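You operate a simulated robot arm through the tools that you are given. There is no shell and no other tool. Be economical: measure what you need, move in short steps, check, and stop when the job is done.

The job below is to be done with a simulated two-armed robot. You get a single attempt, and the scene is never put back.

Task
Tip the pegs back in the bin, then pack, tag and stack the crate that the tag names.
Fine: the empty box goes in it; it ends on the other crate; spill nothing. Set down upright: peg box.

It is judged by the outcome, as a careful person would: the job done as asked, and still so three seconds after it is handed in. It fails if anything else is knocked over, pushed out of place, dropped, spilled or broken.

Robot
Two 6-joint arms with two-finger grippers on one trunk, on a base that drives. Base frame: it is fixed to the floor where the robot stands at the start and does not move with it; the origin is under the middle of the robot, x ahead of it, y to its left, z up; the surface under the hand at the start is at about z = 0.72. Lengths are in m, angles in degrees, forces in N, time in s.
The left shoulder is at the start at [0.07, 0.176, 1.29], the right one opposite. With the tool pointing down near the work surface each hand reaches from about 0.4 to 0.72 m from the robot's upright axis, wherever it stands, measured 20 degrees to its own side. Places, roughly: crate [0.4, 0.3, 0.7]. Payload 2.45 kg a hand.
The tool frame of a hand sits at the grasp point between the pads (the TCP): z along the fingers, y along the line on which they close. The tips reach 0.026 m beyond it. The gripper opens to 0.096 m. The gripper's body begins 0.069 m behind the TCP.
Orientation is told as [roll, pitch, yaw] about the base's x, y, z axes, in that order, counted from this pose: with the fingers straight down and closing along the base's y, the tool's x points along the base's -x, its y along +y and its z along -z.

Tools
- The arms move only by the tool step_arm. It takes "left_motion", "right_motion" or both (then of equal length, played together; a hand with none holds still); each is a list of rows, each a list of 3 entries, a list of its own where there are three numbers: the shift along the tool's x, y, z in m, then the turn, a rotation vector about the tool's x, y, z in degrees, then the gripper command, from -1 (fully open) to 1 (shut), values between in proportion. In form: [[[x, y, z], [wx, wy, wz], fingers], ...]. A call has 1 to 12 rows; each row shifts and turns the commanded pose from where the row before left it, along the tool's axes as they then stand. Rows are played at 5 a second. More than 0.05 m and 8.6 degrees between two rows, or a gripper value outside its range, and nothing of the call is played. A pose out of reach is approached as far as the arm can. The call stops where the force on the tool passes 60 N (or 10 N more than at its start, if that is more) or the arm is blocked; 0.2 s more then pass. Each finger halts on what it meets, pressing with about 32 N; the grip force reading is that of the motor and also rises with nothing between the fingers. The clock runs only during rows and for 0.2 s after the last one: add rows that do not move to give the fingers time. It gives the time, the measured TCP pose, the force on the tool (base axes), the opening and the grip force at its end, in the units of the frame above (readings bear some noise), with the torque about the TCP (base axes, N m) and any sound that the robot's microphone picked up, and new pictures: "views" is both (left out), scene, wrist or none (wrist: the cameras of the hands that moved).
- Cameras (640 x 400 px; columns grow to the right, rows downward): "scene" is now at [0.1308, 0.0117, 1.5934]; the picture's right is [0.13, -0.99, 0.00], its down [-0.70, -0.09, -0.70] and it looks along [0.70, 0.09, -0.71] (base axes); focal length 233 px, centre (320, 200). "left" rides on the left gripper at [0.082, -0.003, -0.098] in its tool frame; the picture's right is [0.04, 1.00, 0.00], its down [-0.73, 0.03, -0.68] and it looks along [-0.68, 0.03, 0.73] (tool axes); focal length 256 px, centre (320, 200). "right" rides on the right gripper at [0.082, 0.003, -0.098] in its tool frame; the picture's right is [-0.04, 1.00, 0.00], its down [-0.73, -0.03, -0.68] and it looks along [-0.68, -0.03, 0.73] (tool axes); focal length 256 px, centre (320, 200). There is no depth. A picture from a camera that has moved, and an enlarged one, comes with that camera's place and axes in the base frame and with its lens.
- slide_trunk(by): slides the trunk up (or, below 0, down) by that many m; the arms and the scene camera ride with it, the base frame stays. It gives what a move gives, with no picture.
- base_move(legs): drives the robot by 1 to 6 legs, each [ahead, left, turn to the left] in m, m and degrees, along the robot's own axes; the way and the turn of a leg run together, so that a leg with both is an arc; at most 1.5 m and 180 degrees a leg. The arms and the cameras ride along, it lands a little off, and it stops where it bumps. It gives what a move gives, and a new picture of the scene camera.
- pan_tilt(pan, tilt): turns the head with the scene camera to pan (to the left, within 86 degrees either way) and tilt (down, from -29 to 69), counted from straight ahead of the robot. It gives what a move gives, and a new picture of the scene camera.
- zoom(camera, box): a new picture of the part [left, top, right, bottom] of that camera's present view, enlarged. It takes no simulated time.
- sign_off(): hands the job in; it is judged then, once.

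Work in short steps. Places have to be worked out from the pictures, the camera data and where the tool is seen: move nearer, look again, correct. Check each grasp and each placing, and mend what went wrong. You have 120 turns and 260 pictures in all, those below and enlarged ones among them. Open the grippers and draw the arms clear of the work before you hand the job in, unless the task says otherwise; then end with one line.

The tools are called after "Call:" as name(argument=value, ...) on one line, values as JSON. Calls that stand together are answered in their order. step_arm: Moves the arms, as the interface text tells. Its arguments: {"type":"object","properties":{"left_motion":{"type":"array","items":{"type":"array"}},"right_motion":{"type":"array","items":{"type":"array"}},"views":{"type":"string","enum":["both","scene","wrist","none"]}},"required":[]} The other tools are called the same way: slide_trunk (by) slides the trunk up or down; base_move (legs) drives the base; pan_tilt (pan, tilt) turns the head that bears the scene camera; zoom (camera, box) takes an enlarged picture of a part of a camera's view; sign_off () hands the job in.

At the start:

```text
clock: 0.0
left_ee_pos: [0.55, 0.3362, 1.327]
left_tcp_rot: [0.0, -0.1, 0.0]
left_ft_force: [-0.4, -0.2, -1.1]
left_moment: [-0.06, -0.01, -0.01]
left_gripper_width: 0.0959
left_grasp_force: 0.1
right_ee_pos: [0.5713, -0.1358, 1.2841]
right_tcp_rot: [0.0, 0.0, 0.1]
right_ft_force: [-1.2, 0.2, 0.2]
right_moment: [-0.03, 0.02, -0.03]
right_gripper_width: 0.0961
right_grasp_force: 0.0
trunk travel left (down, up): [-0.775, 0.065]
robot x, y, heading: [-0.0007, 0.003, -0.2]
head pan, tilt: [7.6, 45.2]
```

scene: 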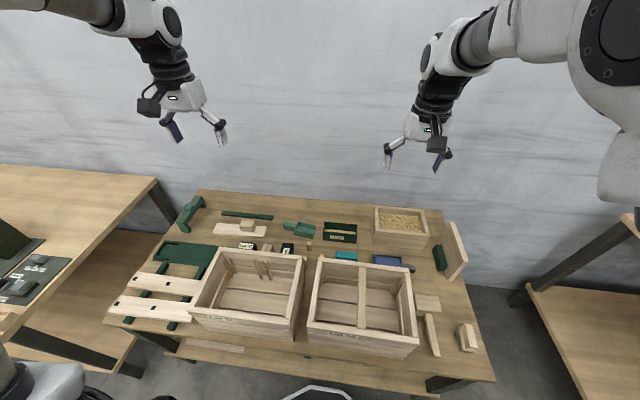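
right: 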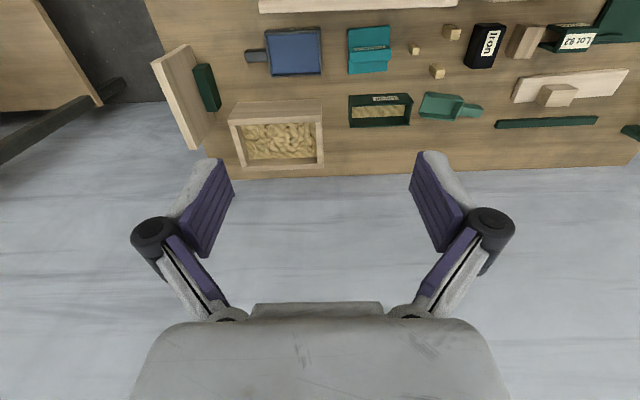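
left: 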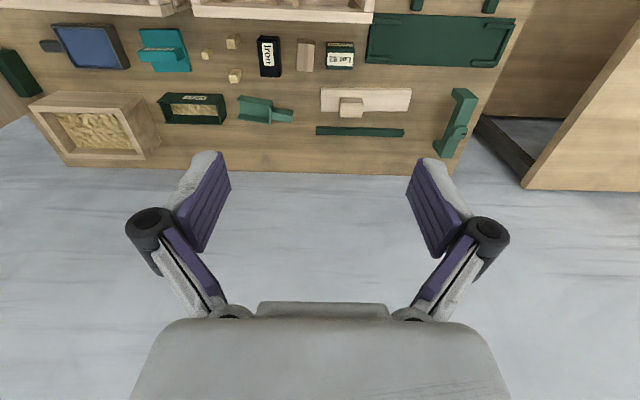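

The table is crowded: two crates, a bin of pegs, a green box of pegs, tags and black boxes. I'll enlarge the view to read the labels.

Call:
zoom(camera="scene", box=[180, 190, 340, 290])

Call:
zoom(camera="scene", box=[320, 200, 480, 300])

Call:
zoom(camera="scene", box=[180, 260, 340, 360])

Call:
zoom(camera="scene", box=[320, 275, 480, 375])

Call:
zoom(camera="right", box=[320, 0, 640, 200])

Call:
zoom(camera="left", box=[220, 0, 420, 125])

```text
4.00 times, centred on (260, 240) of scene
camera zoom: at [0.1308, 0.0117, 1.5934], right [0.13, -0.99, 0.0], down [-0.7, -0.09, -0.7], along [0.7, 0.09, -0.71], focal length 931 px, centre (560, 40)
```

zoom: 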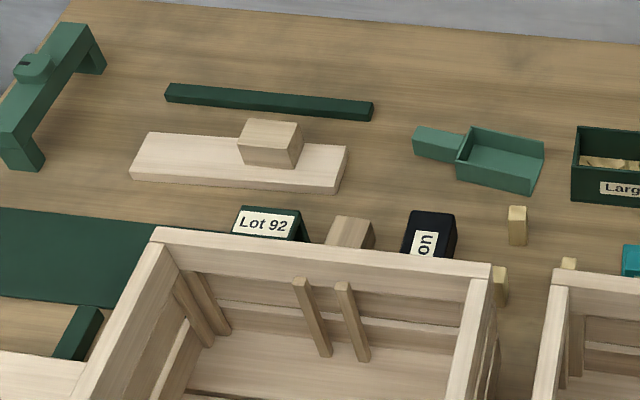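

```text
4.00 times, centred on (400, 250) of scene
camera zoom: at [0.1308, 0.0117, 1.5934], right [0.13, -0.99, 0.0], down [-0.7, -0.09, -0.7], along [0.7, 0.09, -0.71], focal length 931 px, centre (0, 0)
```

zoom: 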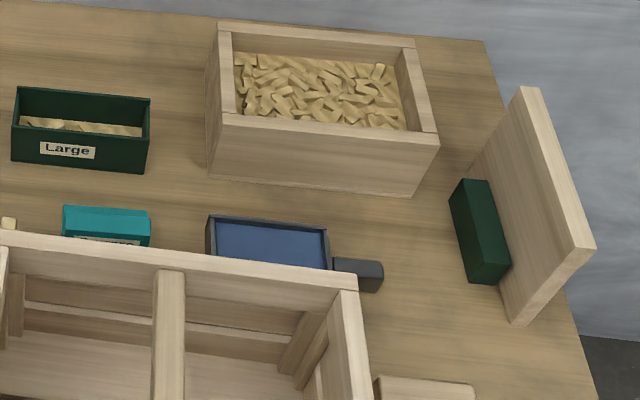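

```text
4.00 times, centred on (260, 310) of scene
camera zoom: at [0.1308, 0.0117, 1.5934], right [0.13, -0.99, 0.0], down [-0.7, -0.09, -0.7], along [0.7, 0.09, -0.71], focal length 931 px, centre (560, -240)
```

zoom: 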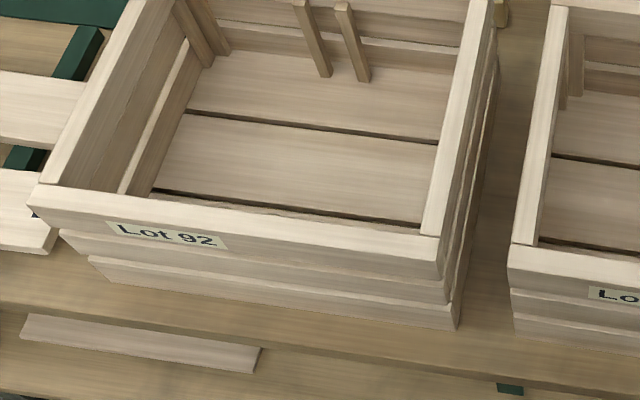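

```text
4.00 times, centred on (400, 325) of scene
camera zoom: at [0.1308, 0.0117, 1.5934], right [0.13, -0.99, 0.0], down [-0.7, -0.09, -0.7], along [0.7, 0.09, -0.71], focal length 931 px, centre (0, -300)
```

zoom: 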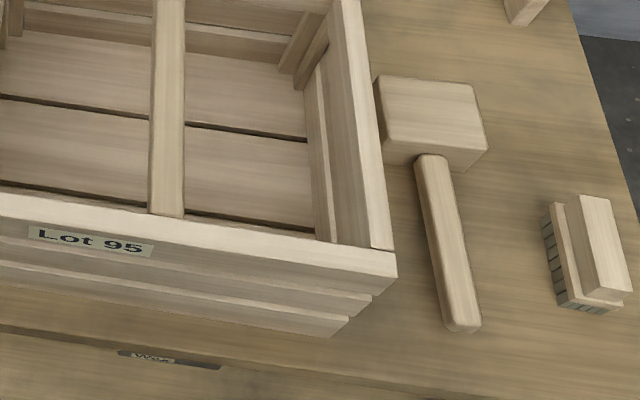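

```text
2.00 times, centred on (480, 100) of right
camera zoom: at [0.4908, -0.1329, 1.382], right [0.04, 1.0, 0.0], down [0.73, -0.03, 0.68], along [0.68, -0.03, -0.73], focal length 512 px, centre (0, 400)
```

zoom: 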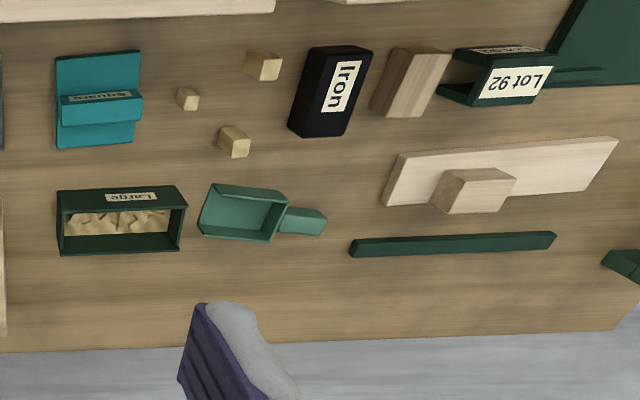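

```text
3.20 times, centred on (320, 62) of left
camera zoom: at [0.4695, 0.3312, 1.423], right [-0.04, 1.0, 0.0], down [0.73, 0.03, 0.68], along [0.68, 0.03, -0.73], focal length 819 px, centre (320, 640)
```

zoom: 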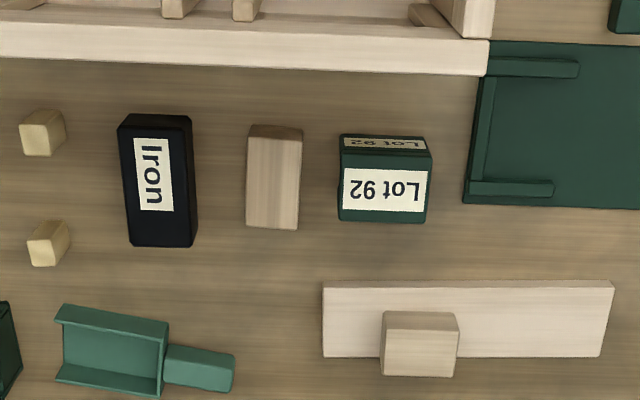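

The tag says "Lot 92", which names the left crate; the "Large" green box holds the pegs and the pale tray is the bin. These lie about 0.8 m ahead, so I'll lower the trunk to extend the reach at table height; the new view will also give me parallax.

Call:
slide_trunk(by=-0.25)

Call:
pan_tilt(pan=-5, tilt=42)

```text
clock: 2.6
left_ee_pos: [0.5491, 0.3357, 1.0765]
left_tcp_rot: [0.0, 0.0, 0.1]
left_ft_force: [-0.4, -0.1, -0.3]
left_moment: [-0.01, 0.0, -0.03]
left_gripper_width: 0.0959
left_grasp_force: 0.1
right_ee_pos: [0.5719, -0.1362, 1.0349]
right_tcp_rot: [0.0, 0.0, 0.0]
right_ft_force: [-0.1, -1.2, 0.5]
right_moment: [0.04, -0.01, 0.0]
right_gripper_width: 0.0958
right_grasp_force: 0.1
trunk travel left (down, up): [-0.525, 0.315]
robot x, y, heading: [0.0004, 0.0007, 0.2]
head pan, tilt: [7.6, 45.2]
```

```text
clock: 3.3
left_ee_pos: [0.551, 0.3355, 1.0754]
left_tcp_rot: [0.0, 0.0, 0.0]
left_ft_force: [-0.1, 0.2, 0.6]
left_moment: [0.03, 0.0, 0.01]
left_gripper_width: 0.096
left_grasp_force: 0.1
right_ee_pos: [0.5721, -0.1367, 1.0333]
right_tcp_rot: [0.0, 0.0, 0.0]
right_ft_force: [-0.2, 0.3, 0.4]
right_moment: [0.02, -0.03, -0.02]
right_gripper_width: 0.0959
right_grasp_force: 0.1
trunk travel left (down, up): [-0.525, 0.315]
robot x, y, heading: [-0.0038, -0.0036, 0.1]
head pan, tilt: [-5.0, 42.0]
camera scene: at [0.1335, -0.0062, 1.3479], right [-0.09, -1.0, 0.0], down [-0.67, 0.06, -0.74], along [0.74, -0.06, -0.67], focal length 233 px, centre (320, 200)
```

scene: 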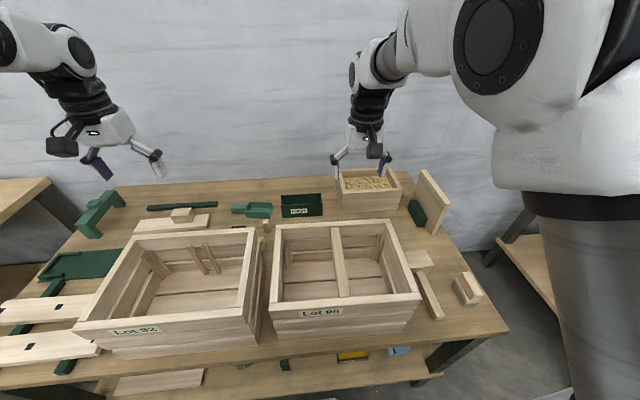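

Now enlarged views, to triangulate the crate rims and see the box and bin.

Call:
zoom(camera="right", box=[0, 0, 640, 400])

Call:
zoom(camera="left", box=[0, 0, 640, 400])

Call:
zoom(camera="scene", box=[60, 200, 300, 350])

Call:
zoom(camera="scene", box=[260, 200, 500, 350])

```text
1.00 times, centred on (320, 200) of right (not enlarged: the box is as wide or as high as the picture)
camera zoom: at [0.4907, -0.1328, 1.132], right [0.04, 1.0, 0.0], down [0.73, -0.03, 0.68], along [0.68, -0.03, -0.73], focal length 256 px, centre (320, 200)
```

zoom: 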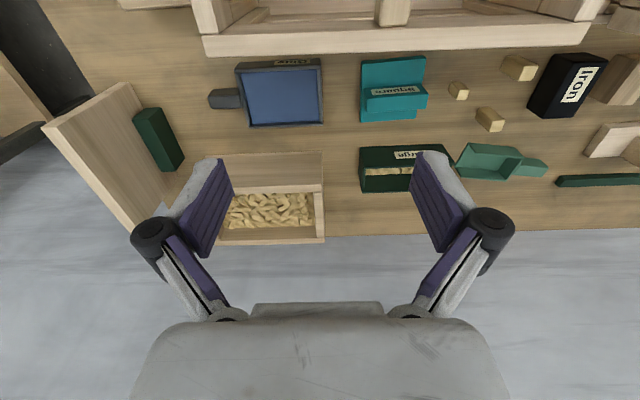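

```text
1.00 times, centred on (320, 200) of left (not enlarged: the box is as wide or as high as the picture)
camera zoom: at [0.4694, 0.3312, 1.173], right [-0.04, 1.0, 0.0], down [0.73, 0.03, 0.68], along [0.68, 0.03, -0.73], focal length 256 px, centre (320, 200)
```

zoom: 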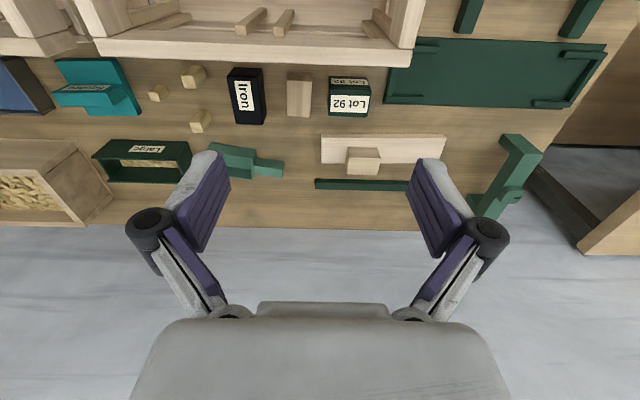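

```text
2.67 times, centred on (180, 275) of scene
camera zoom: at [0.1335, -0.0062, 1.3479], right [-0.09, -1.0, 0.0], down [-0.67, 0.06, -0.74], along [0.74, -0.06, -0.67], focal length 621 px, centre (693, 0)
```

zoom: 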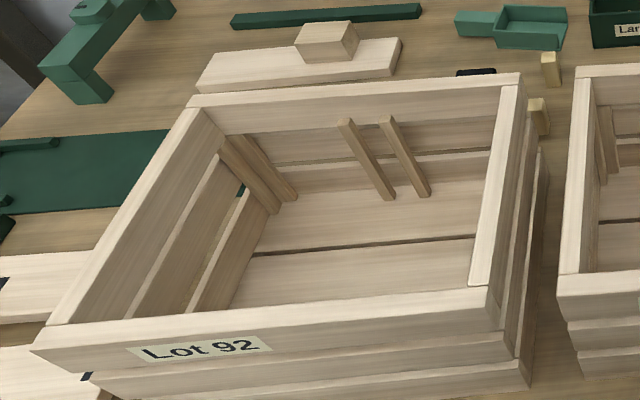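

```text
2.67 times, centred on (380, 275) of scene
camera zoom: at [0.1335, -0.0062, 1.3479], right [-0.09, -1.0, 0.0], down [-0.67, 0.06, -0.74], along [0.74, -0.06, -0.67], focal length 621 px, centre (160, 0)
```

zoom: 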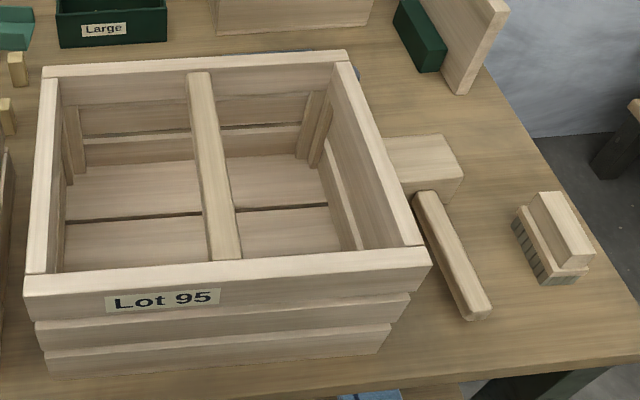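

I'll zoom in on the peg box, bin and tag.

Call:
zoom(camera="left", box=[60, 110, 220, 210])

Call:
zoom(camera="left", box=[290, 60, 450, 160])

Call:
zoom(camera="right", box=[320, 110, 480, 210])

Call:
zoom(camera="scene", box=[240, 170, 400, 270])

```text
4.00 times, centred on (140, 160) of left
camera zoom: at [0.4694, 0.3312, 1.173], right [-0.04, 1.0, 0.0], down [0.73, 0.03, 0.68], along [0.68, 0.03, -0.73], focal length 1024 px, centre (1040, 360)
```

zoom: 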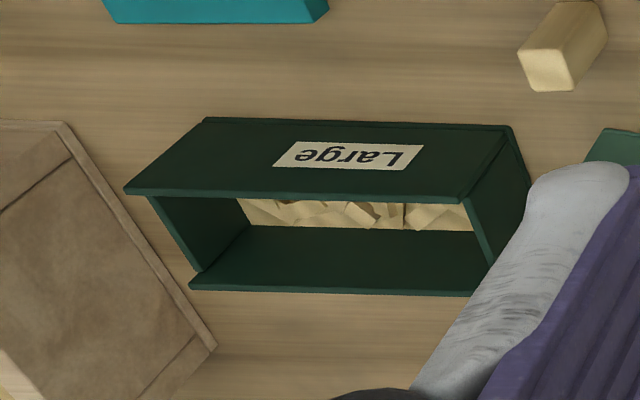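

```text
4.00 times, centred on (370, 110) of left
camera zoom: at [0.4694, 0.3312, 1.173], right [-0.04, 1.0, 0.0], down [0.73, 0.03, 0.68], along [0.68, 0.03, -0.73], focal length 1024 px, centre (120, 560)
```

zoom: 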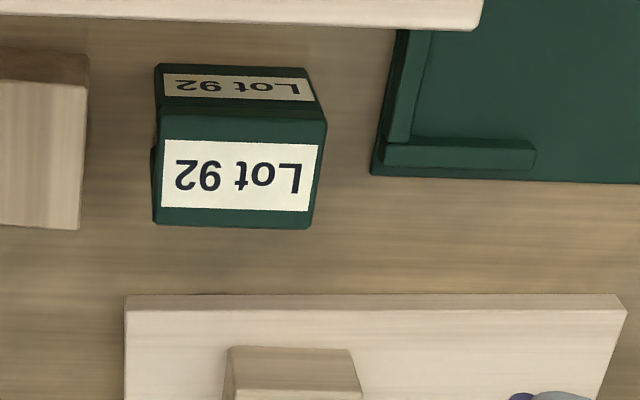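

```text
4.00 times, centred on (400, 160) of right
camera zoom: at [0.4907, -0.1328, 1.132], right [0.04, 1.0, 0.0], down [0.73, -0.03, 0.68], along [0.68, -0.03, -0.73], focal length 1024 px, centre (0, 360)
```

zoom: 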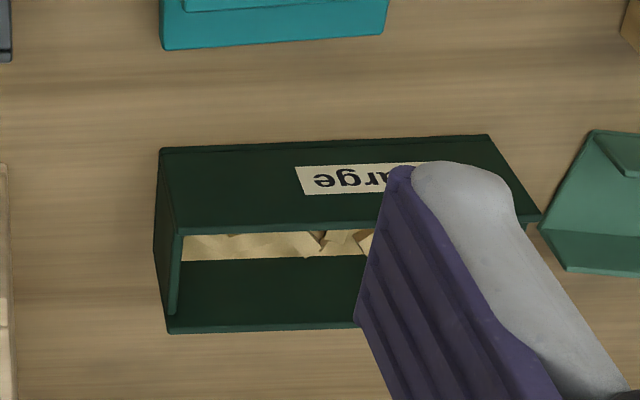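

```text
4.00 times, centred on (320, 220) of scene
camera zoom: at [0.1335, -0.0062, 1.3479], right [-0.09, -1.0, 0.0], down [-0.67, 0.06, -0.74], along [0.74, -0.06, -0.67], focal length 931 px, centre (320, 120)
```

zoom: 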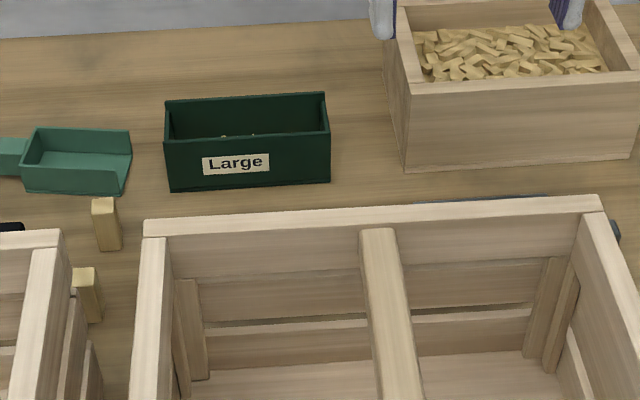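

The peg box measures about x 0.744–0.804, y −0.072–0.078, z up to 0.782, and the bin is to its right with its rim near 0.827. I'll turn the right hand so it closes along x, then grip the box's left end tilted so I can swing it down to pour.

Call:
step_arm(right_motion=[[[0, 0, 0], [0, 0, -8.2], -1], [[0, 0, 0], [0, 0, -8.2], -1], [[0, 0, 0], [0, 0, -8.2], -1], [[0, 0, 0], [0, 0, -8.2], -1], [[0, 0, 0], [0, 0, -8.2], -1], [[0, 0, 0], [0, 0, -8.2], -1], [[0, 0, 0], [0, 0, -8.2], -1], [[0, 0, 0], [0, 0, -8.2], -1], [[0, 0, 0], [0, 0, -8.2], -1], [[0, 0, 0], [0, 0, -8.2], -1], [[0, 0, 0], [0, 0, -8.0], -1]], views="none")

```text
clock: 5.7
left_ee_pos: [0.5508, 0.336, 1.0751]
left_tcp_rot: [0.0, -0.1, -0.1]
left_ft_force: [0.4, 0.2, -0.3]
left_moment: [-0.04, 0.01, 0.01]
left_gripper_width: 0.096
left_grasp_force: 0.0
right_ee_pos: [0.5722, -0.1357, 1.034]
right_tcp_rot: [0.1, 0.0, 90.2]
right_ft_force: [0.0, 0.7, -0.2]
right_moment: [0.0, -0.01, 0.04]
right_gripper_width: 0.0959
right_grasp_force: 0.0
trunk travel left (down, up): [-0.525, 0.315]
robot x, y, heading: [-0.0026, -0.0014, -0.1]
head pan, tilt: [-5.0, 42.0]
```

Rotation worked. I'll move the left hand aside and bring the right hand over to the far-left of the box at height, then tilt it.

Call:
step_arm(left_motion=[[[0.02, 0.04, 0], [0, 0, 0], -1], [[0.02, 0.04, 0], [0, 0, 0], -1], [[0.02, 0.04, 0], [0, 0, 0], -1], [[0.02, 0.03, 0], [0, 0, 0], -1], [[0, 0, 0], [0, 0, 0], -1], [[0, 0, 0], [0, 0, 0], -1], [[0, 0, 0], [0, 0, 0], -1]], right_motion=[[[-0.0386, -0.0289, 0], [0, 0, 0], -1], [[-0.0386, -0.0289, 0], [0, 0, 0], -1], [[-0.0386, -0.0289, 0], [0, 0, 0], -1], [[-0.0386, -0.0289, 0], [0, 0, 0], -1], [[-0.0386, -0.0289, 0], [0, 0, 0], -1], [[-0.0386, -0.0289, 0], [0, 0, 0], -1], [[-0.0386, -0.0289, 0], [0, 0, 0], -1]], views="scene")

Call:
step_arm(right_motion=[[[0, 0, 0], [0, 7.5, 0], -1], [[0, 0, 0], [0, 7.5, 0], -1], [[0, 0, 0], [0, 7.5, 0], -1], [[0, 0, 0], [0, 7.5, 0], -1], [[0, 0, 0], [0, 7.5, 0], -1], [[0, 0, 0], [0, 7.5, 0], -1]])

```text
clock: 7.3
left_ee_pos: [0.4727, 0.4839, 1.075]
left_tcp_rot: [0.0, 0.0, 0.0]
left_ft_force: [0.2, -0.6, 0.7]
left_moment: [0.0, -0.02, 0.0]
left_gripper_width: 0.0959
left_grasp_force: 0.1
right_ee_pos: [0.6788, 0.0249, 1.0101]
right_tcp_rot: [0.1, 0.0, 90.0]
right_ft_force: [-0.3, 0.0, 0.5]
right_moment: [-0.01, 0.01, 0.03]
right_gripper_width: 0.0959
right_grasp_force: 0.1
right hand out of reach, approached as far as the arm can: row 4, 5, 6, 7
trunk travel left (down, up): [-0.525, 0.315]
robot x, y, heading: [-0.0002, 0.0016, 0.2]
head pan, tilt: [-5.0, 42.0]
camera scene: at [0.1342, -0.007, 1.3478], right [-0.09, -1.0, 0.0], down [-0.67, 0.06, -0.74], along [0.74, -0.06, -0.67], focal length 233 px, centre (320, 200)
```

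scene: 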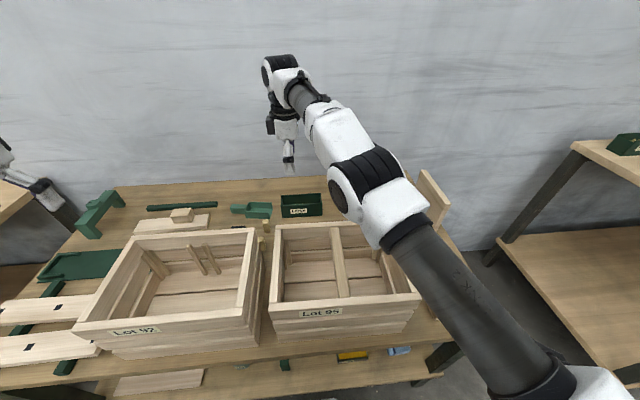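

```text
clock: 8.7
left_ee_pos: [0.4718, 0.4823, 1.0739]
left_tcp_rot: [0.0, 0.1, 0.0]
left_ft_force: [-0.5, 0.0, -0.3]
left_moment: [0.04, 0.0, 0.02]
left_gripper_width: 0.0959
left_grasp_force: 0.1
right_ee_pos: [0.6807, -0.1115, 1.0382]
right_tcp_rot: [0.6, 41.4, 90.0]
right_ft_force: [-0.1, 0.1, -0.1]
right_moment: [-0.02, 0.0, 0.02]
right_gripper_width: 0.0961
right_grasp_force: 0.0
right hand out of reach, approached as far as the arm can: row 1, 2, 3, 4, 5, 6
trunk travel left (down, up): [-0.525, 0.315]
robot x, y, heading: [0.0025, 0.0021, 0.1]
head pan, tilt: [-5.0, 42.0]
camera scene: at [0.1333, -0.0062, 1.348], right [-0.09, -1.0, 0.0], down [-0.67, 0.06, -0.74], along [0.74, -0.06, -0.67], focal length 233 px, centre (320, 200)
camera right: at [0.6783, -0.1065, 1.1664], right [-1.0, 0.04, -0.02], down [0.04, 1.0, 0.02], along [0.02, 0.02, -1.0], focal length 256 px, centre (320, 200)
```

scene: 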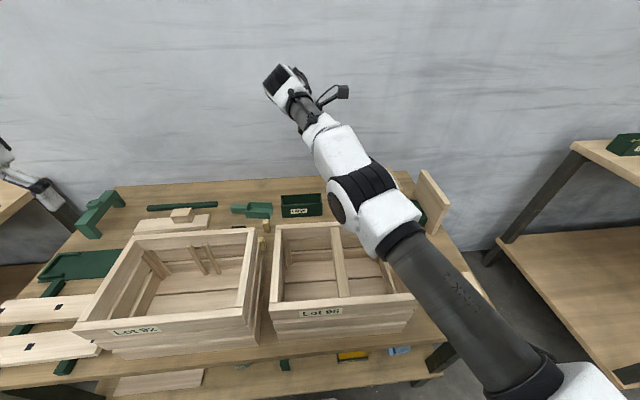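
right: 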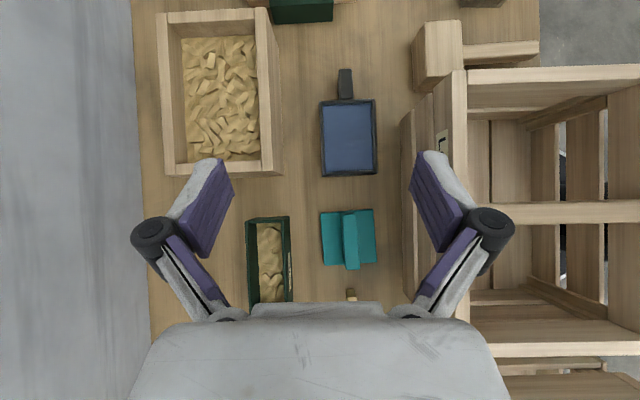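

The right arm can't reach that far. I'll look down to see how close the base can drive to the table.

Call:
pan_tilt(pan=10, tilt=69)

Call:
pan_tilt(pan=75, tilt=45)

Call:
pan_tilt(pan=-75, tilt=45)

```text
clock: 9.6
left_ee_pos: [0.4718, 0.4827, 1.0742]
left_tcp_rot: [0.0, 0.0, 0.0]
left_ft_force: [-0.9, 0.5, 0.3]
left_moment: [0.03, -0.03, 0.02]
left_gripper_width: 0.096
left_grasp_force: 0.1
right_ee_pos: [0.6789, -0.1105, 1.0378]
right_tcp_rot: [0.7, 41.3, 90.0]
right_ft_force: [0.2, 0.5, 0.6]
right_moment: [0.01, 0.02, 0.02]
right_gripper_width: 0.096
right_grasp_force: 0.0
trunk travel left (down, up): [-0.525, 0.315]
robot x, y, heading: [-0.0037, -0.003, -0.1]
head pan, tilt: [10.0, 68.8]
camera scene: at [0.1054, 0.0107, 1.3148], right [0.17, -0.98, 0.0], down [-0.92, -0.16, -0.36], along [0.36, 0.06, -0.93], focal length 233 px, centre (320, 200)
```

scene: 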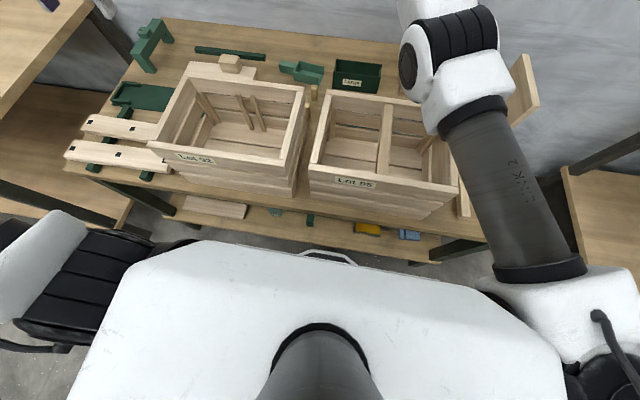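

```text
clock: 11.0
left_ee_pos: [0.472, 0.4831, 1.0745]
left_tcp_rot: [0.0, 0.0, -0.1]
left_ft_force: [0.0, 0.2, -0.1]
left_moment: [-0.01, 0.0, 0.0]
left_gripper_width: 0.0957
left_grasp_force: 0.0
right_ee_pos: [0.681, -0.1112, 1.0395]
right_tcp_rot: [0.7, 41.4, 90.0]
right_ft_force: [0.1, -0.2, -0.5]
right_moment: [-0.01, 0.02, -0.01]
right_gripper_width: 0.0961
right_grasp_force: 0.0
trunk travel left (down, up): [-0.525, 0.315]
robot x, y, heading: [0.0015, 0.004, 0.1]
head pan, tilt: [75.0, 45.0]
camera scene: at [0.0714, 0.0796, 1.3436], right [0.97, -0.26, 0.0], down [-0.18, -0.68, -0.71], along [0.18, 0.68, -0.71], focal length 233 px, centre (320, 200)
```

scene: 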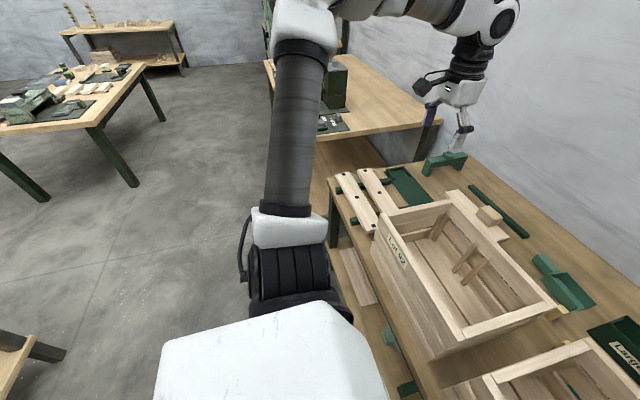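

```text
clock: 13.3
left_ee_pos: [0.4724, 0.484, 1.0747]
left_tcp_rot: [-0.1, 0.1, 0.0]
left_ft_force: [0.1, 0.1, 0.9]
left_moment: [0.0, 0.01, 0.0]
left_gripper_width: 0.0959
left_grasp_force: 0.1
right_ee_pos: [0.6799, -0.11, 1.0382]
right_tcp_rot: [0.7, 41.3, 90.0]
right_ft_force: [-1.0, 0.1, -0.3]
right_moment: [0.02, 0.0, 0.02]
right_gripper_width: 0.0958
right_grasp_force: 0.0
trunk travel left (down, up): [-0.525, 0.315]
robot x, y, heading: [-0.0005, 0.0018, 0.0]
head pan, tilt: [-75.0, 45.0]
camera scene: at [0.0713, -0.0775, 1.3436], right [-0.97, -0.26, 0.0], down [-0.18, 0.68, -0.71], along [0.18, -0.68, -0.71], focal length 233 px, centre (320, 200)
```

scene: 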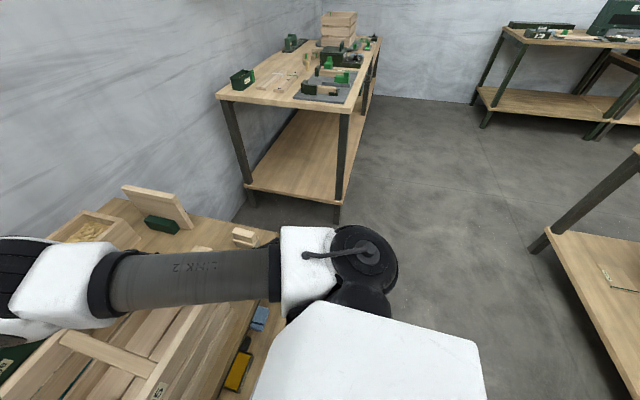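

There is a little room to drive forward (the table edge is at about x=0.30). I'll straighten the right hand first and pull it back, then turn it the other way (yaw −90), since gripping the box's right end and pouring leftward keeps the wrist near its own shoulder.

Call:
step_arm(right_motion=[[[0, 0.03, 0], [0, -8.28, 0], -1], [[0, 0.03, 0], [0, -8.28, 0], -1], [[0, 0.03, 0], [0, -8.28, 0], -1], [[0, 0.03, 0], [0, -8.28, 0], -1], [[0, 0.03, 0], [0, -8.28, 0], -1]], views="none")

Call:
step_arm(right_motion=[[[0, 0, 0], [0, 0, 8.2], -1], [[0, 0, 0], [0, 0, 8.2], -1], [[0, 0, 0], [0, 0, 8.2], -1], [[0, 0, 0], [0, 0, 8.2], -1], [[0, 0, 0], [0, 0, 8.2], -1], [[0, 0, 0], [0, 0, 8.2], -1], [[0, 0, 0], [0, 0, 8.2], -1], [[0, 0, 0], [0, 0, 8.2], -1], [[0, 0, 0], [0, 0, 8.2], -1], [[0, 0, 0], [0, 0, 8.2], -1], [[0, 0, 0], [0, 0, 8.2], -1]], views="none")

Call:
step_arm(right_motion=[[[0, 0, 0], [0, 0, 8.2], -1], [[0, 0, 0], [0, 0, 8.2], -1], [[0, 0, 0], [0, 0, 8.2], -1], [[0, 0, 0], [0, 0, 8.2], -1], [[0, 0, 0], [0, 0, 8.2], -1], [[0, 0, 0], [0, 0, 8.2], -1], [[0, 0, 0], [0, 0, 8.2], -1], [[0, 0, 0], [0, 0, 8.2], -1], [[0, 0, 0], [0, 0, 8.2], -1], [[0, 0, 0], [0, 0, 8.2], -1], [[0, 0, 0], [0, 0, 7.9], -1]], views="none")

Call:
pan_tilt(pan=0, tilt=69)

```text
clock: 14.6
left_ee_pos: [0.4717, 0.4836, 1.074]
left_tcp_rot: [0.0, 0.1, 0.1]
left_ft_force: [-0.1, 0.2, 0.7]
left_moment: [0.01, 0.01, -0.05]
left_gripper_width: 0.0959
left_grasp_force: 0.0
right_ee_pos: [0.6589, -0.0571, 1.1234]
right_tcp_rot: [1.7, 0.1, 89.6]
right_ft_force: [0.3, 0.6, -0.8]
right_moment: [0.01, 0.02, 0.01]
right_gripper_width: 0.0961
right_grasp_force: 0.0
right hand out of reach, approached as far as the arm can: row 1, 2, 3, 4, 5
trunk travel left (down, up): [-0.525, 0.315]
robot x, y, heading: [0.0006, 0.0047, -0.0]
head pan, tilt: [-75.0, 45.0]
```

```text
clock: 16.9
left_ee_pos: [0.4713, 0.4838, 1.0734]
left_tcp_rot: [0.1, -0.1, 0.0]
left_ft_force: [-0.3, -0.3, -0.1]
left_moment: [0.05, 0.01, -0.02]
left_gripper_width: 0.0959
left_grasp_force: 0.0
right_ee_pos: [0.6577, -0.057, 1.1309]
right_tcp_rot: [0.1, 0.9, -0.8]
right_ft_force: [0.2, -0.7, -0.3]
right_moment: [-0.04, -0.02, -0.04]
right_gripper_width: 0.0958
right_grasp_force: 0.0
right hand out of reach, approached as far as the arm can: row 1
trunk travel left (down, up): [-0.525, 0.315]
robot x, y, heading: [-0.0022, 0.0036, -0.0]
head pan, tilt: [-75.0, 45.0]
```

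```text
clock: 19.4
left_ee_pos: [0.472, 0.4831, 1.0736]
left_tcp_rot: [0.0, 0.0, -0.1]
left_ft_force: [-0.7, -0.4, -0.2]
left_moment: [0.03, -0.04, 0.0]
left_gripper_width: 0.096
left_grasp_force: 0.0
right_ee_pos: [0.6594, -0.0551, 1.1289]
right_tcp_rot: [-0.5, 0.1, -90.7]
right_ft_force: [-0.2, -0.2, -0.2]
right_moment: [-0.01, -0.03, -0.01]
right_gripper_width: 0.0959
right_grasp_force: 0.0
trunk travel left (down, up): [-0.525, 0.315]
robot x, y, heading: [-0.0018, 0.0006, -0.1]
head pan, tilt: [-75.0, 45.0]
```

```text
clock: 20.8
left_ee_pos: [0.4724, 0.4834, 1.074]
left_tcp_rot: [0.0, 0.0, 0.1]
left_ft_force: [0.7, -0.1, -0.3]
left_moment: [0.0, -0.01, -0.03]
left_gripper_width: 0.0959
left_grasp_force: 0.0
right_ee_pos: [0.6587, -0.0546, 1.1302]
right_tcp_rot: [-0.5, 0.1, -90.6]
right_ft_force: [-0.3, 0.2, 0.0]
right_moment: [-0.02, -0.04, -0.04]
right_gripper_width: 0.0962
right_grasp_force: 0.0
trunk travel left (down, up): [-0.525, 0.315]
robot x, y, heading: [0.0009, -0.0004, 0.0]
head pan, tilt: [0.0, 68.8]
camera scene: at [0.1062, 0.001, 1.3148], right [0.0, -1.0, 0.0], down [-0.93, 0.0, -0.36], along [0.36, 0.0, -0.93], focal length 233 px, centre (320, 200)
```

scene: 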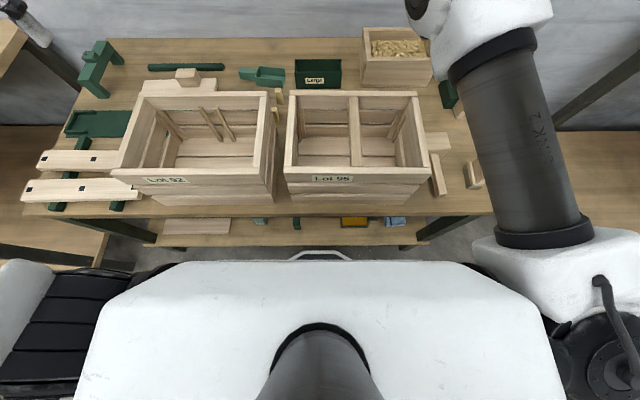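

Before driving nearer I want to see the base's footprint against the table shelf, so I'll use the left wrist camera, swung to look sideways at the gap.

Call:
step_arm(left_motion=[[[0.025, 0.01, 0], [0, 0, 8.2], -1], [[0.025, -0.005, 0], [0, 0, 8.2], -1], [[0.025, -0.01, 0], [0, 0, 8.2], -1], [[0.02, -0.01, 0], [0, 0, 8.2], -1], [[0.02, -0.015, 0], [0, 0, 8.2], -1], [[0.015, -0.02, 0], [0, 0, 8.2], -1], [[0.015, -0.02, 0], [0, 0, 8.2], -1], [[0.01, -0.02, 0], [0, 0, 8.2], -1], [[0, -0.02, 0], [0, 0, 8.2], -1], [[0, -0.02, 0], [0, 0, 8.2], -1], [[0, -0.02, 0], [0, 0, 8.0], -1]], views="wrist")

```text
clock: 23.2
left_ee_pos: [0.4536, 0.4614, 1.0305]
left_tcp_rot: [-0.2, 0.0, -90.1]
left_ft_force: [0.1, 0.4, 0.5]
left_moment: [-0.01, 0.0, 0.01]
left_gripper_width: 0.096
left_grasp_force: 0.1
left hand out of reach, approached as far as the arm can: row 1, 2, 3, 4, 5, 6, 7, 8, 9, 10, 11
right_ee_pos: [0.6587, -0.0551, 1.1301]
right_tcp_rot: [-0.6, 0.0, -90.6]
right_ft_force: [-0.5, -0.4, 0.2]
right_moment: [0.02, 0.0, -0.04]
right_gripper_width: 0.0962
right_grasp_force: 0.0
trunk travel left (down, up): [-0.525, 0.315]
robot x, y, heading: [0.0012, 0.0006, 0.0]
head pan, tilt: [0.0, 68.8]
camera left: at [0.4508, 0.542, 1.1286], right [1.0, 0.04, 0.0], down [0.03, -0.73, 0.68], along [0.02, -0.68, -0.73], focal length 256 px, centre (320, 200)
```

left: 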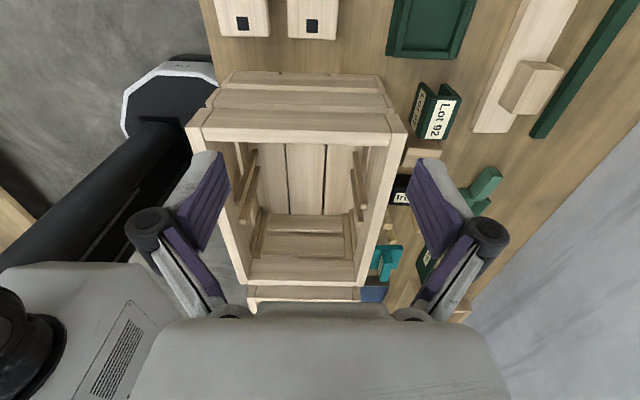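

The base is octagonal with a front reach of about 0.27, so driving forward is blocked by the shelf, but turning in place is safe. A 45° left turn brings the right shoulder about 0.1 m closer, so I'll do that.

Call:
base_move(legs=[[0, 0, 45]])

Call:
pan_tilt(pan=-55, tilt=45)

```text
clock: 25.7
left_ee_pos: [-0.003, 0.6467, 1.0312]
left_tcp_rot: [-0.1, 0.1, -45.3]
left_ft_force: [1.0, -0.1, -0.2]
left_moment: [0.03, 0.0, 0.01]
left_gripper_width: 0.0961
left_grasp_force: 0.0
right_ee_pos: [0.5067, 0.4238, 1.1305]
right_tcp_rot: [-0.5, 0.0, -45.8]
right_ft_force: [-0.4, 0.0, 0.6]
right_moment: [-0.02, 0.04, -0.02]
right_gripper_width: 0.0961
right_grasp_force: 0.1
trunk travel left (down, up): [-0.525, 0.315]
robot x, y, heading: [-0.002, -0.0004, 44.7]
head pan, tilt: [0.0, 68.8]
camera scene: at [0.0751, 0.0758, 1.3148], right [0.7, -0.71, 0.0], down [-0.66, -0.66, -0.36], along [0.26, 0.25, -0.93], focal length 233 px, centre (320, 200)
```

scene: 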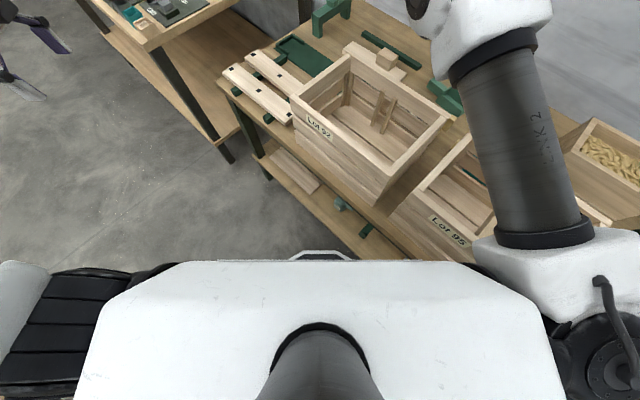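

```text
clock: 26.9
left_ee_pos: [-0.0032, 0.6472, 1.0311]
left_tcp_rot: [-0.2, 0.0, -45.3]
left_ft_force: [-1.2, -0.5, -0.1]
left_moment: [-0.01, 0.01, 0.0]
left_gripper_width: 0.0959
left_grasp_force: 0.0
right_ee_pos: [0.5071, 0.4254, 1.1295]
right_tcp_rot: [-0.5, 0.0, -45.8]
right_ft_force: [-0.5, 1.0, -0.5]
right_moment: [-0.02, 0.0, 0.0]
right_gripper_width: 0.0961
right_grasp_force: 0.1
trunk travel left (down, up): [-0.525, 0.315]
robot x, y, heading: [-0.002, 0.0024, 44.8]
head pan, tilt: [-55.0, 45.0]
camera scene: at [0.1156, 0.022, 1.3436], right [-0.18, -0.98, 0.0], down [-0.7, 0.13, -0.71], along [0.7, -0.13, -0.71], focal length 233 px, centre (320, 200)
```

scene: 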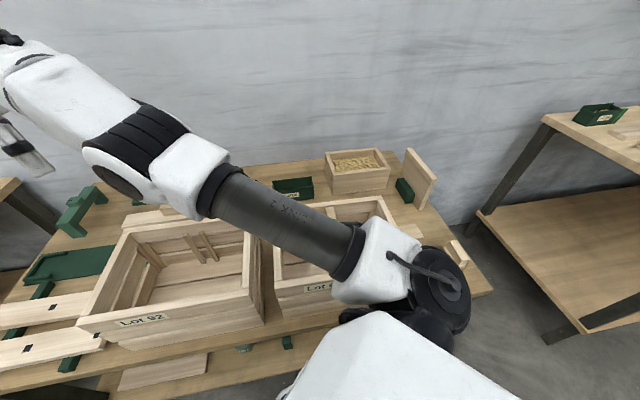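

Turned. Now I'll bring the right hand over the table to above the box and yaw it to −90.

Call:
step_arm(right_motion=[[[-0.0463, -0.014, 0.008], [0, 0, 0], -1], [[-0.0463, -0.014, 0.008], [0, 0, 0], -1], [[-0.0463, -0.014, 0.008], [0, 0, 0], -1], [[-0.0463, -0.014, 0.008], [0, 0, 0], -1], [[-0.0463, -0.014, 0.008], [0, 0, 0], -1], [[-0.0463, -0.014, 0.008], [0, 0, 0], -1], [[-0.0463, -0.014, 0.008], [0, 0, 0], -1], [[-0.0463, -0.014, 0.008], [0, 0, 0], -1], [[-0.0463, -0.014, 0.008], [0, 0, 0], -1], [[-0.0463, -0.014, 0.008], [0, 0, 0], -1], [[-0.0463, -0.014, 0.008], [0, 0, 0], -1], [[-0.0463, -0.014, 0.008], [0, 0, 0], -1]], views="none")

Call:
step_arm(right_motion=[[[0, 0, 0], [0, 0, 7.4], -1], [[0, 0, 0], [0, 0, 7.4], -1], [[0, 0, 0], [0, 0, 7.4], -1], [[0, 0, 0], [0, 0, 7.4], -1], [[0, 0, 0], [0, 0, 7.4], -1], [[0, 0, 0], [0, 0, 7.2], -1]])

```text
clock: 29.5
left_ee_pos: [-0.0014, 0.646, 1.0319]
left_tcp_rot: [-0.2, 0.1, -45.3]
left_ft_force: [-0.1, 0.5, 0.0]
left_moment: [0.0, 0.02, -0.02]
left_gripper_width: 0.096
left_grasp_force: 0.0
right_ee_pos: [0.8417, 0.0005, 1.1072]
right_tcp_rot: [-0.5, 0.2, -45.8]
right_ft_force: [-0.1, -0.1, -0.2]
right_moment: [0.0, -0.01, 0.03]
right_gripper_width: 0.096
right_grasp_force: 0.0
right hand out of reach, approached as far as the arm can: row 1, 2, 3, 4, 5, 6, 7, 8, 9, 10, 12
trunk travel left (down, up): [-0.525, 0.315]
robot x, y, heading: [0.0036, 0.0018, 44.6]
head pan, tilt: [-55.0, 45.0]
```

```text
clock: 30.9
left_ee_pos: [-0.0027, 0.6465, 1.0318]
left_tcp_rot: [-0.1, 0.0, -45.3]
left_ft_force: [-0.3, 0.3, 0.3]
left_moment: [0.03, 0.0, 0.02]
left_gripper_width: 0.0962
left_grasp_force: 0.0
right_ee_pos: [0.8399, 0.0018, 1.1071]
right_tcp_rot: [-0.5, -0.3, -90.2]
right_ft_force: [0.4, 0.7, -0.2]
right_moment: [-0.01, 0.0, -0.03]
right_gripper_width: 0.096
right_grasp_force: 0.0
trunk travel left (down, up): [-0.525, 0.315]
robot x, y, heading: [-0.0001, 0.0022, 44.8]
head pan, tilt: [-55.0, 45.0]
camera scene: at [0.1157, 0.0218, 1.3436], right [-0.18, -0.98, 0.0], down [-0.7, 0.13, -0.71], along [0.7, -0.13, -0.71], focal length 233 px, centre (320, 200)
camera right: at [0.8454, 0.0846, 1.2052], right [1.0, -0.04, -0.01], down [-0.03, -0.73, 0.68], along [-0.04, -0.68, -0.73], focal length 256 px, centre (320, 200)
```

scene: 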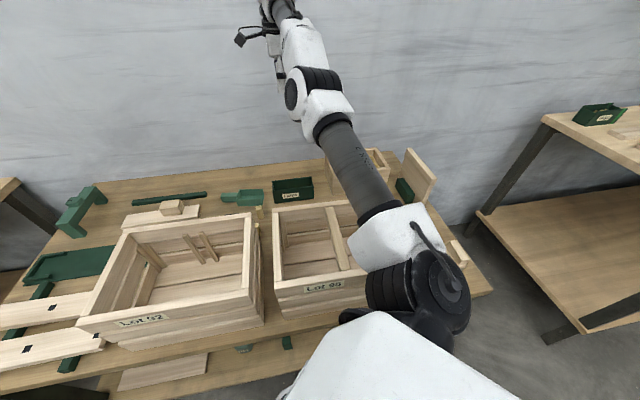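
right: 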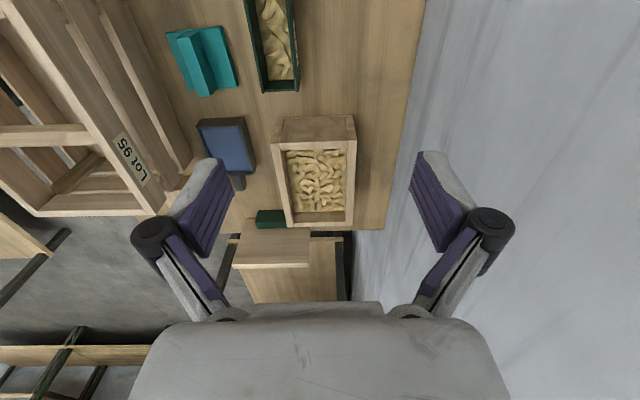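

Reach is good now. I'll shift back over the box's right end, descend partway, and tilt 25° for the grasp.

Call:
step_arm(right_motion=[[[-0.029, -0.0165, 0.03], [0, 0, 0], -1], [[-0.029, -0.0165, 0.03], [0, 0, 0], -1], [[-0.029, -0.0165, 0.03], [0, 0, 0], -1], [[-0.029, -0.0165, 0.03], [0, 0, 0], -1], [[0, 0, 0.01], [0, 8.3, 0], -1], [[0, 0, 0.01], [0, 8.3, 0], -1], [[0, 0, 0.01], [0, 8.4, 0], -1], [[0, 0, 0], [0, 0, 0], -1]])

```text
clock: 32.7
left_ee_pos: [-0.0031, 0.6465, 1.0305]
left_tcp_rot: [-0.2, 0.0, -45.3]
left_ft_force: [-0.5, 0.3, -0.4]
left_moment: [-0.02, -0.04, 0.0]
left_gripper_width: 0.0961
left_grasp_force: 0.0
right_ee_pos: [0.8251, -0.0243, 1.1746]
right_tcp_rot: [-2.2, 24.4, -90.1]
right_ft_force: [0.3, 0.1, 0.1]
right_moment: [-0.02, 0.02, 0.03]
right_gripper_width: 0.096
right_grasp_force: 0.0
right hand out of reach, approached as far as the arm can: row 1, 2, 3, 4, 5, 6, 7
trunk travel left (down, up): [-0.525, 0.315]
robot x, y, heading: [0.0041, 0.0011, 44.6]
head pan, tilt: [-55.0, 45.0]
camera scene: at [0.1156, 0.0225, 1.3436], right [-0.18, -0.98, 0.0], down [-0.7, 0.13, -0.71], along [0.7, -0.13, -0.71], focal length 233 px, centre (320, 200)
camera right: at [0.8333, 0.01, 1.2963], right [1.0, -0.03, -0.05], down [-0.01, -0.95, 0.32], along [-0.06, -0.32, -0.95], focal length 256 px, centre (320, 200)
```

scene: 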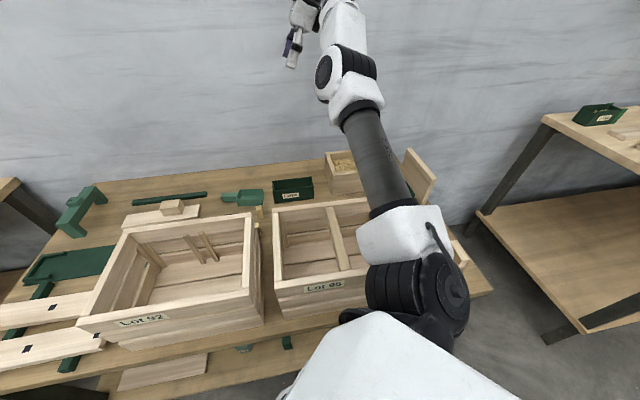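
right: 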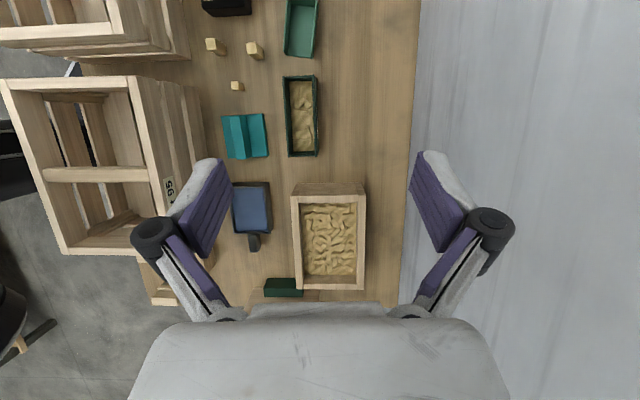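

The wrist is at its limit at this yaw relative to the turned robot. I'll undo the tilt and turn to yaw +90 instead, gripping the left end and pouring rightward.

Call:
step_arm(right_motion=[[[0, 0, -0.03], [0, -8.3, 0], -1], [[0, 0, -0.03], [0, -8.3, 0], -1], [[0, 0, -0.03], [0, -8.4, 0], -1], [[0, 0, 0], [0, 0, -8.2], -1], [[0, 0, 0], [0, 0, -8.2], -1], [[0, 0, 0], [0, 0, -8.2], -1], [[0, 0, 0], [0, 0, -8.2], -1], [[0, 0, 0], [0, 0, -8.2], -1], [[0, 0, 0], [0, 0, -8.2], -1]], views="none")

Call:
step_arm(right_motion=[[[0, 0, 0], [0, 0, -8.2], -1], [[0, 0, 0], [0, 0, -8.2], -1], [[0, 0, 0], [0, 0, -8.2], -1], [[0, 0, 0], [0, 0, -8.2], -1], [[0, 0, 0], [0, 0, -8.2], -1], [[0, 0, 0], [0, 0, -8.2], -1], [[0, 0, 0], [0, 0, -8.2], -1], [[0, 0, 0], [0, 0, -8.2], -1]], views="none")

Call:
step_arm(right_motion=[[[0, 0, 0], [0, 0, -8.2], -1], [[0, 0, 0], [0, 0, -8.2], -1], [[0, 0, 0], [0, 0, -8.2], -1], [[0, 0, 0], [0, 0, -8.2], -1], [[0, 0, 0], [0, 0, -8.2], -1], [[0, 0, 0], [0, 0, -8.2], -1], [[0, 0, 0], [0, 0, -8.2], -1], [[0, 0, 0], [0, 0, -8.0], -1]])

```text
clock: 34.7
left_ee_pos: [-0.0017, 0.6467, 1.0321]
left_tcp_rot: [-0.2, 0.0, -45.3]
left_ft_force: [0.4, 1.0, -0.6]
left_moment: [-0.01, -0.01, 0.02]
left_gripper_width: 0.0959
left_grasp_force: 0.2
right_ee_pos: [0.7891, -0.0364, 1.219]
right_tcp_rot: [3.8, 3.8, -40.5]
right_ft_force: [0.1, 0.2, -0.5]
right_moment: [0.0, 0.01, 0.01]
right_gripper_width: 0.0959
right_grasp_force: 0.1
right hand out of reach, approached as far as the arm can: row 1, 2, 3
trunk travel left (down, up): [-0.525, 0.315]
robot x, y, heading: [0.0013, -0.0006, 44.6]
head pan, tilt: [-55.0, 45.0]
```

```text
clock: 36.5
left_ee_pos: [-0.0022, 0.6466, 1.0313]
left_tcp_rot: [-0.2, 0.0, -45.3]
left_ft_force: [1.2, 0.0, 0.5]
left_moment: [0.01, 0.03, 0.0]
left_gripper_width: 0.0961
left_grasp_force: 0.1
right_ee_pos: [0.7888, -0.0348, 1.2192]
right_tcp_rot: [4.9, -1.8, 24.9]
right_ft_force: [-0.4, 0.3, -1.2]
right_moment: [0.03, 0.0, -0.03]
right_gripper_width: 0.0959
right_grasp_force: 0.1
trunk travel left (down, up): [-0.525, 0.315]
robot x, y, heading: [-0.0025, -0.0033, 44.5]
head pan, tilt: [-55.0, 45.0]
```

```text
clock: 38.3
left_ee_pos: [-0.0023, 0.6456, 1.0316]
left_tcp_rot: [-0.3, 0.0, -45.3]
left_ft_force: [0.2, -0.2, -0.3]
left_moment: [-0.02, 0.01, 0.02]
left_gripper_width: 0.0959
left_grasp_force: 0.0
right_ee_pos: [0.788, -0.0365, 1.2189]
right_tcp_rot: [0.4, -5.4, 90.3]
right_ft_force: [0.4, -0.2, -0.5]
right_moment: [0.0, -0.03, 0.02]
right_gripper_width: 0.0961
right_grasp_force: 0.0
trunk travel left (down, up): [-0.525, 0.315]
robot x, y, heading: [-0.0018, -0.0005, 44.7]
head pan, tilt: [-55.0, 45.0]
camera scene: at [0.1155, 0.0217, 1.3436], right [-0.18, -0.98, 0.0], down [-0.7, 0.13, -0.71], along [0.7, -0.13, -0.71], focal length 233 px, centre (320, 200)
camera right: at [0.7874, -0.1257, 1.3087], right [-1.0, 0.03, 0.01], down [0.03, 0.67, 0.74], along [0.02, 0.74, -0.67], focal length 256 px, centre (320, 200)
```

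scene: 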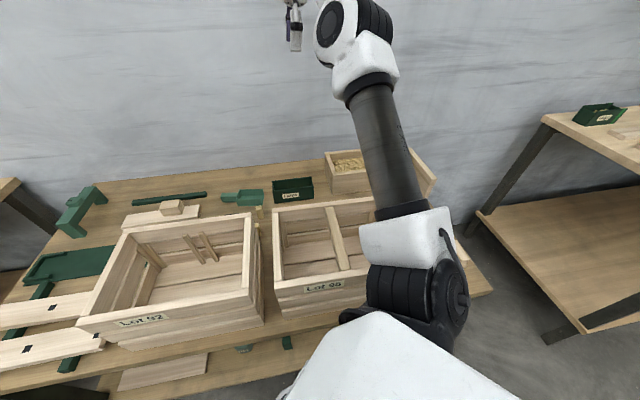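
right: 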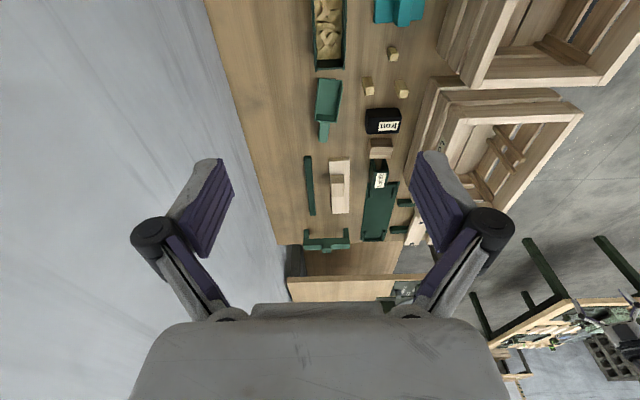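

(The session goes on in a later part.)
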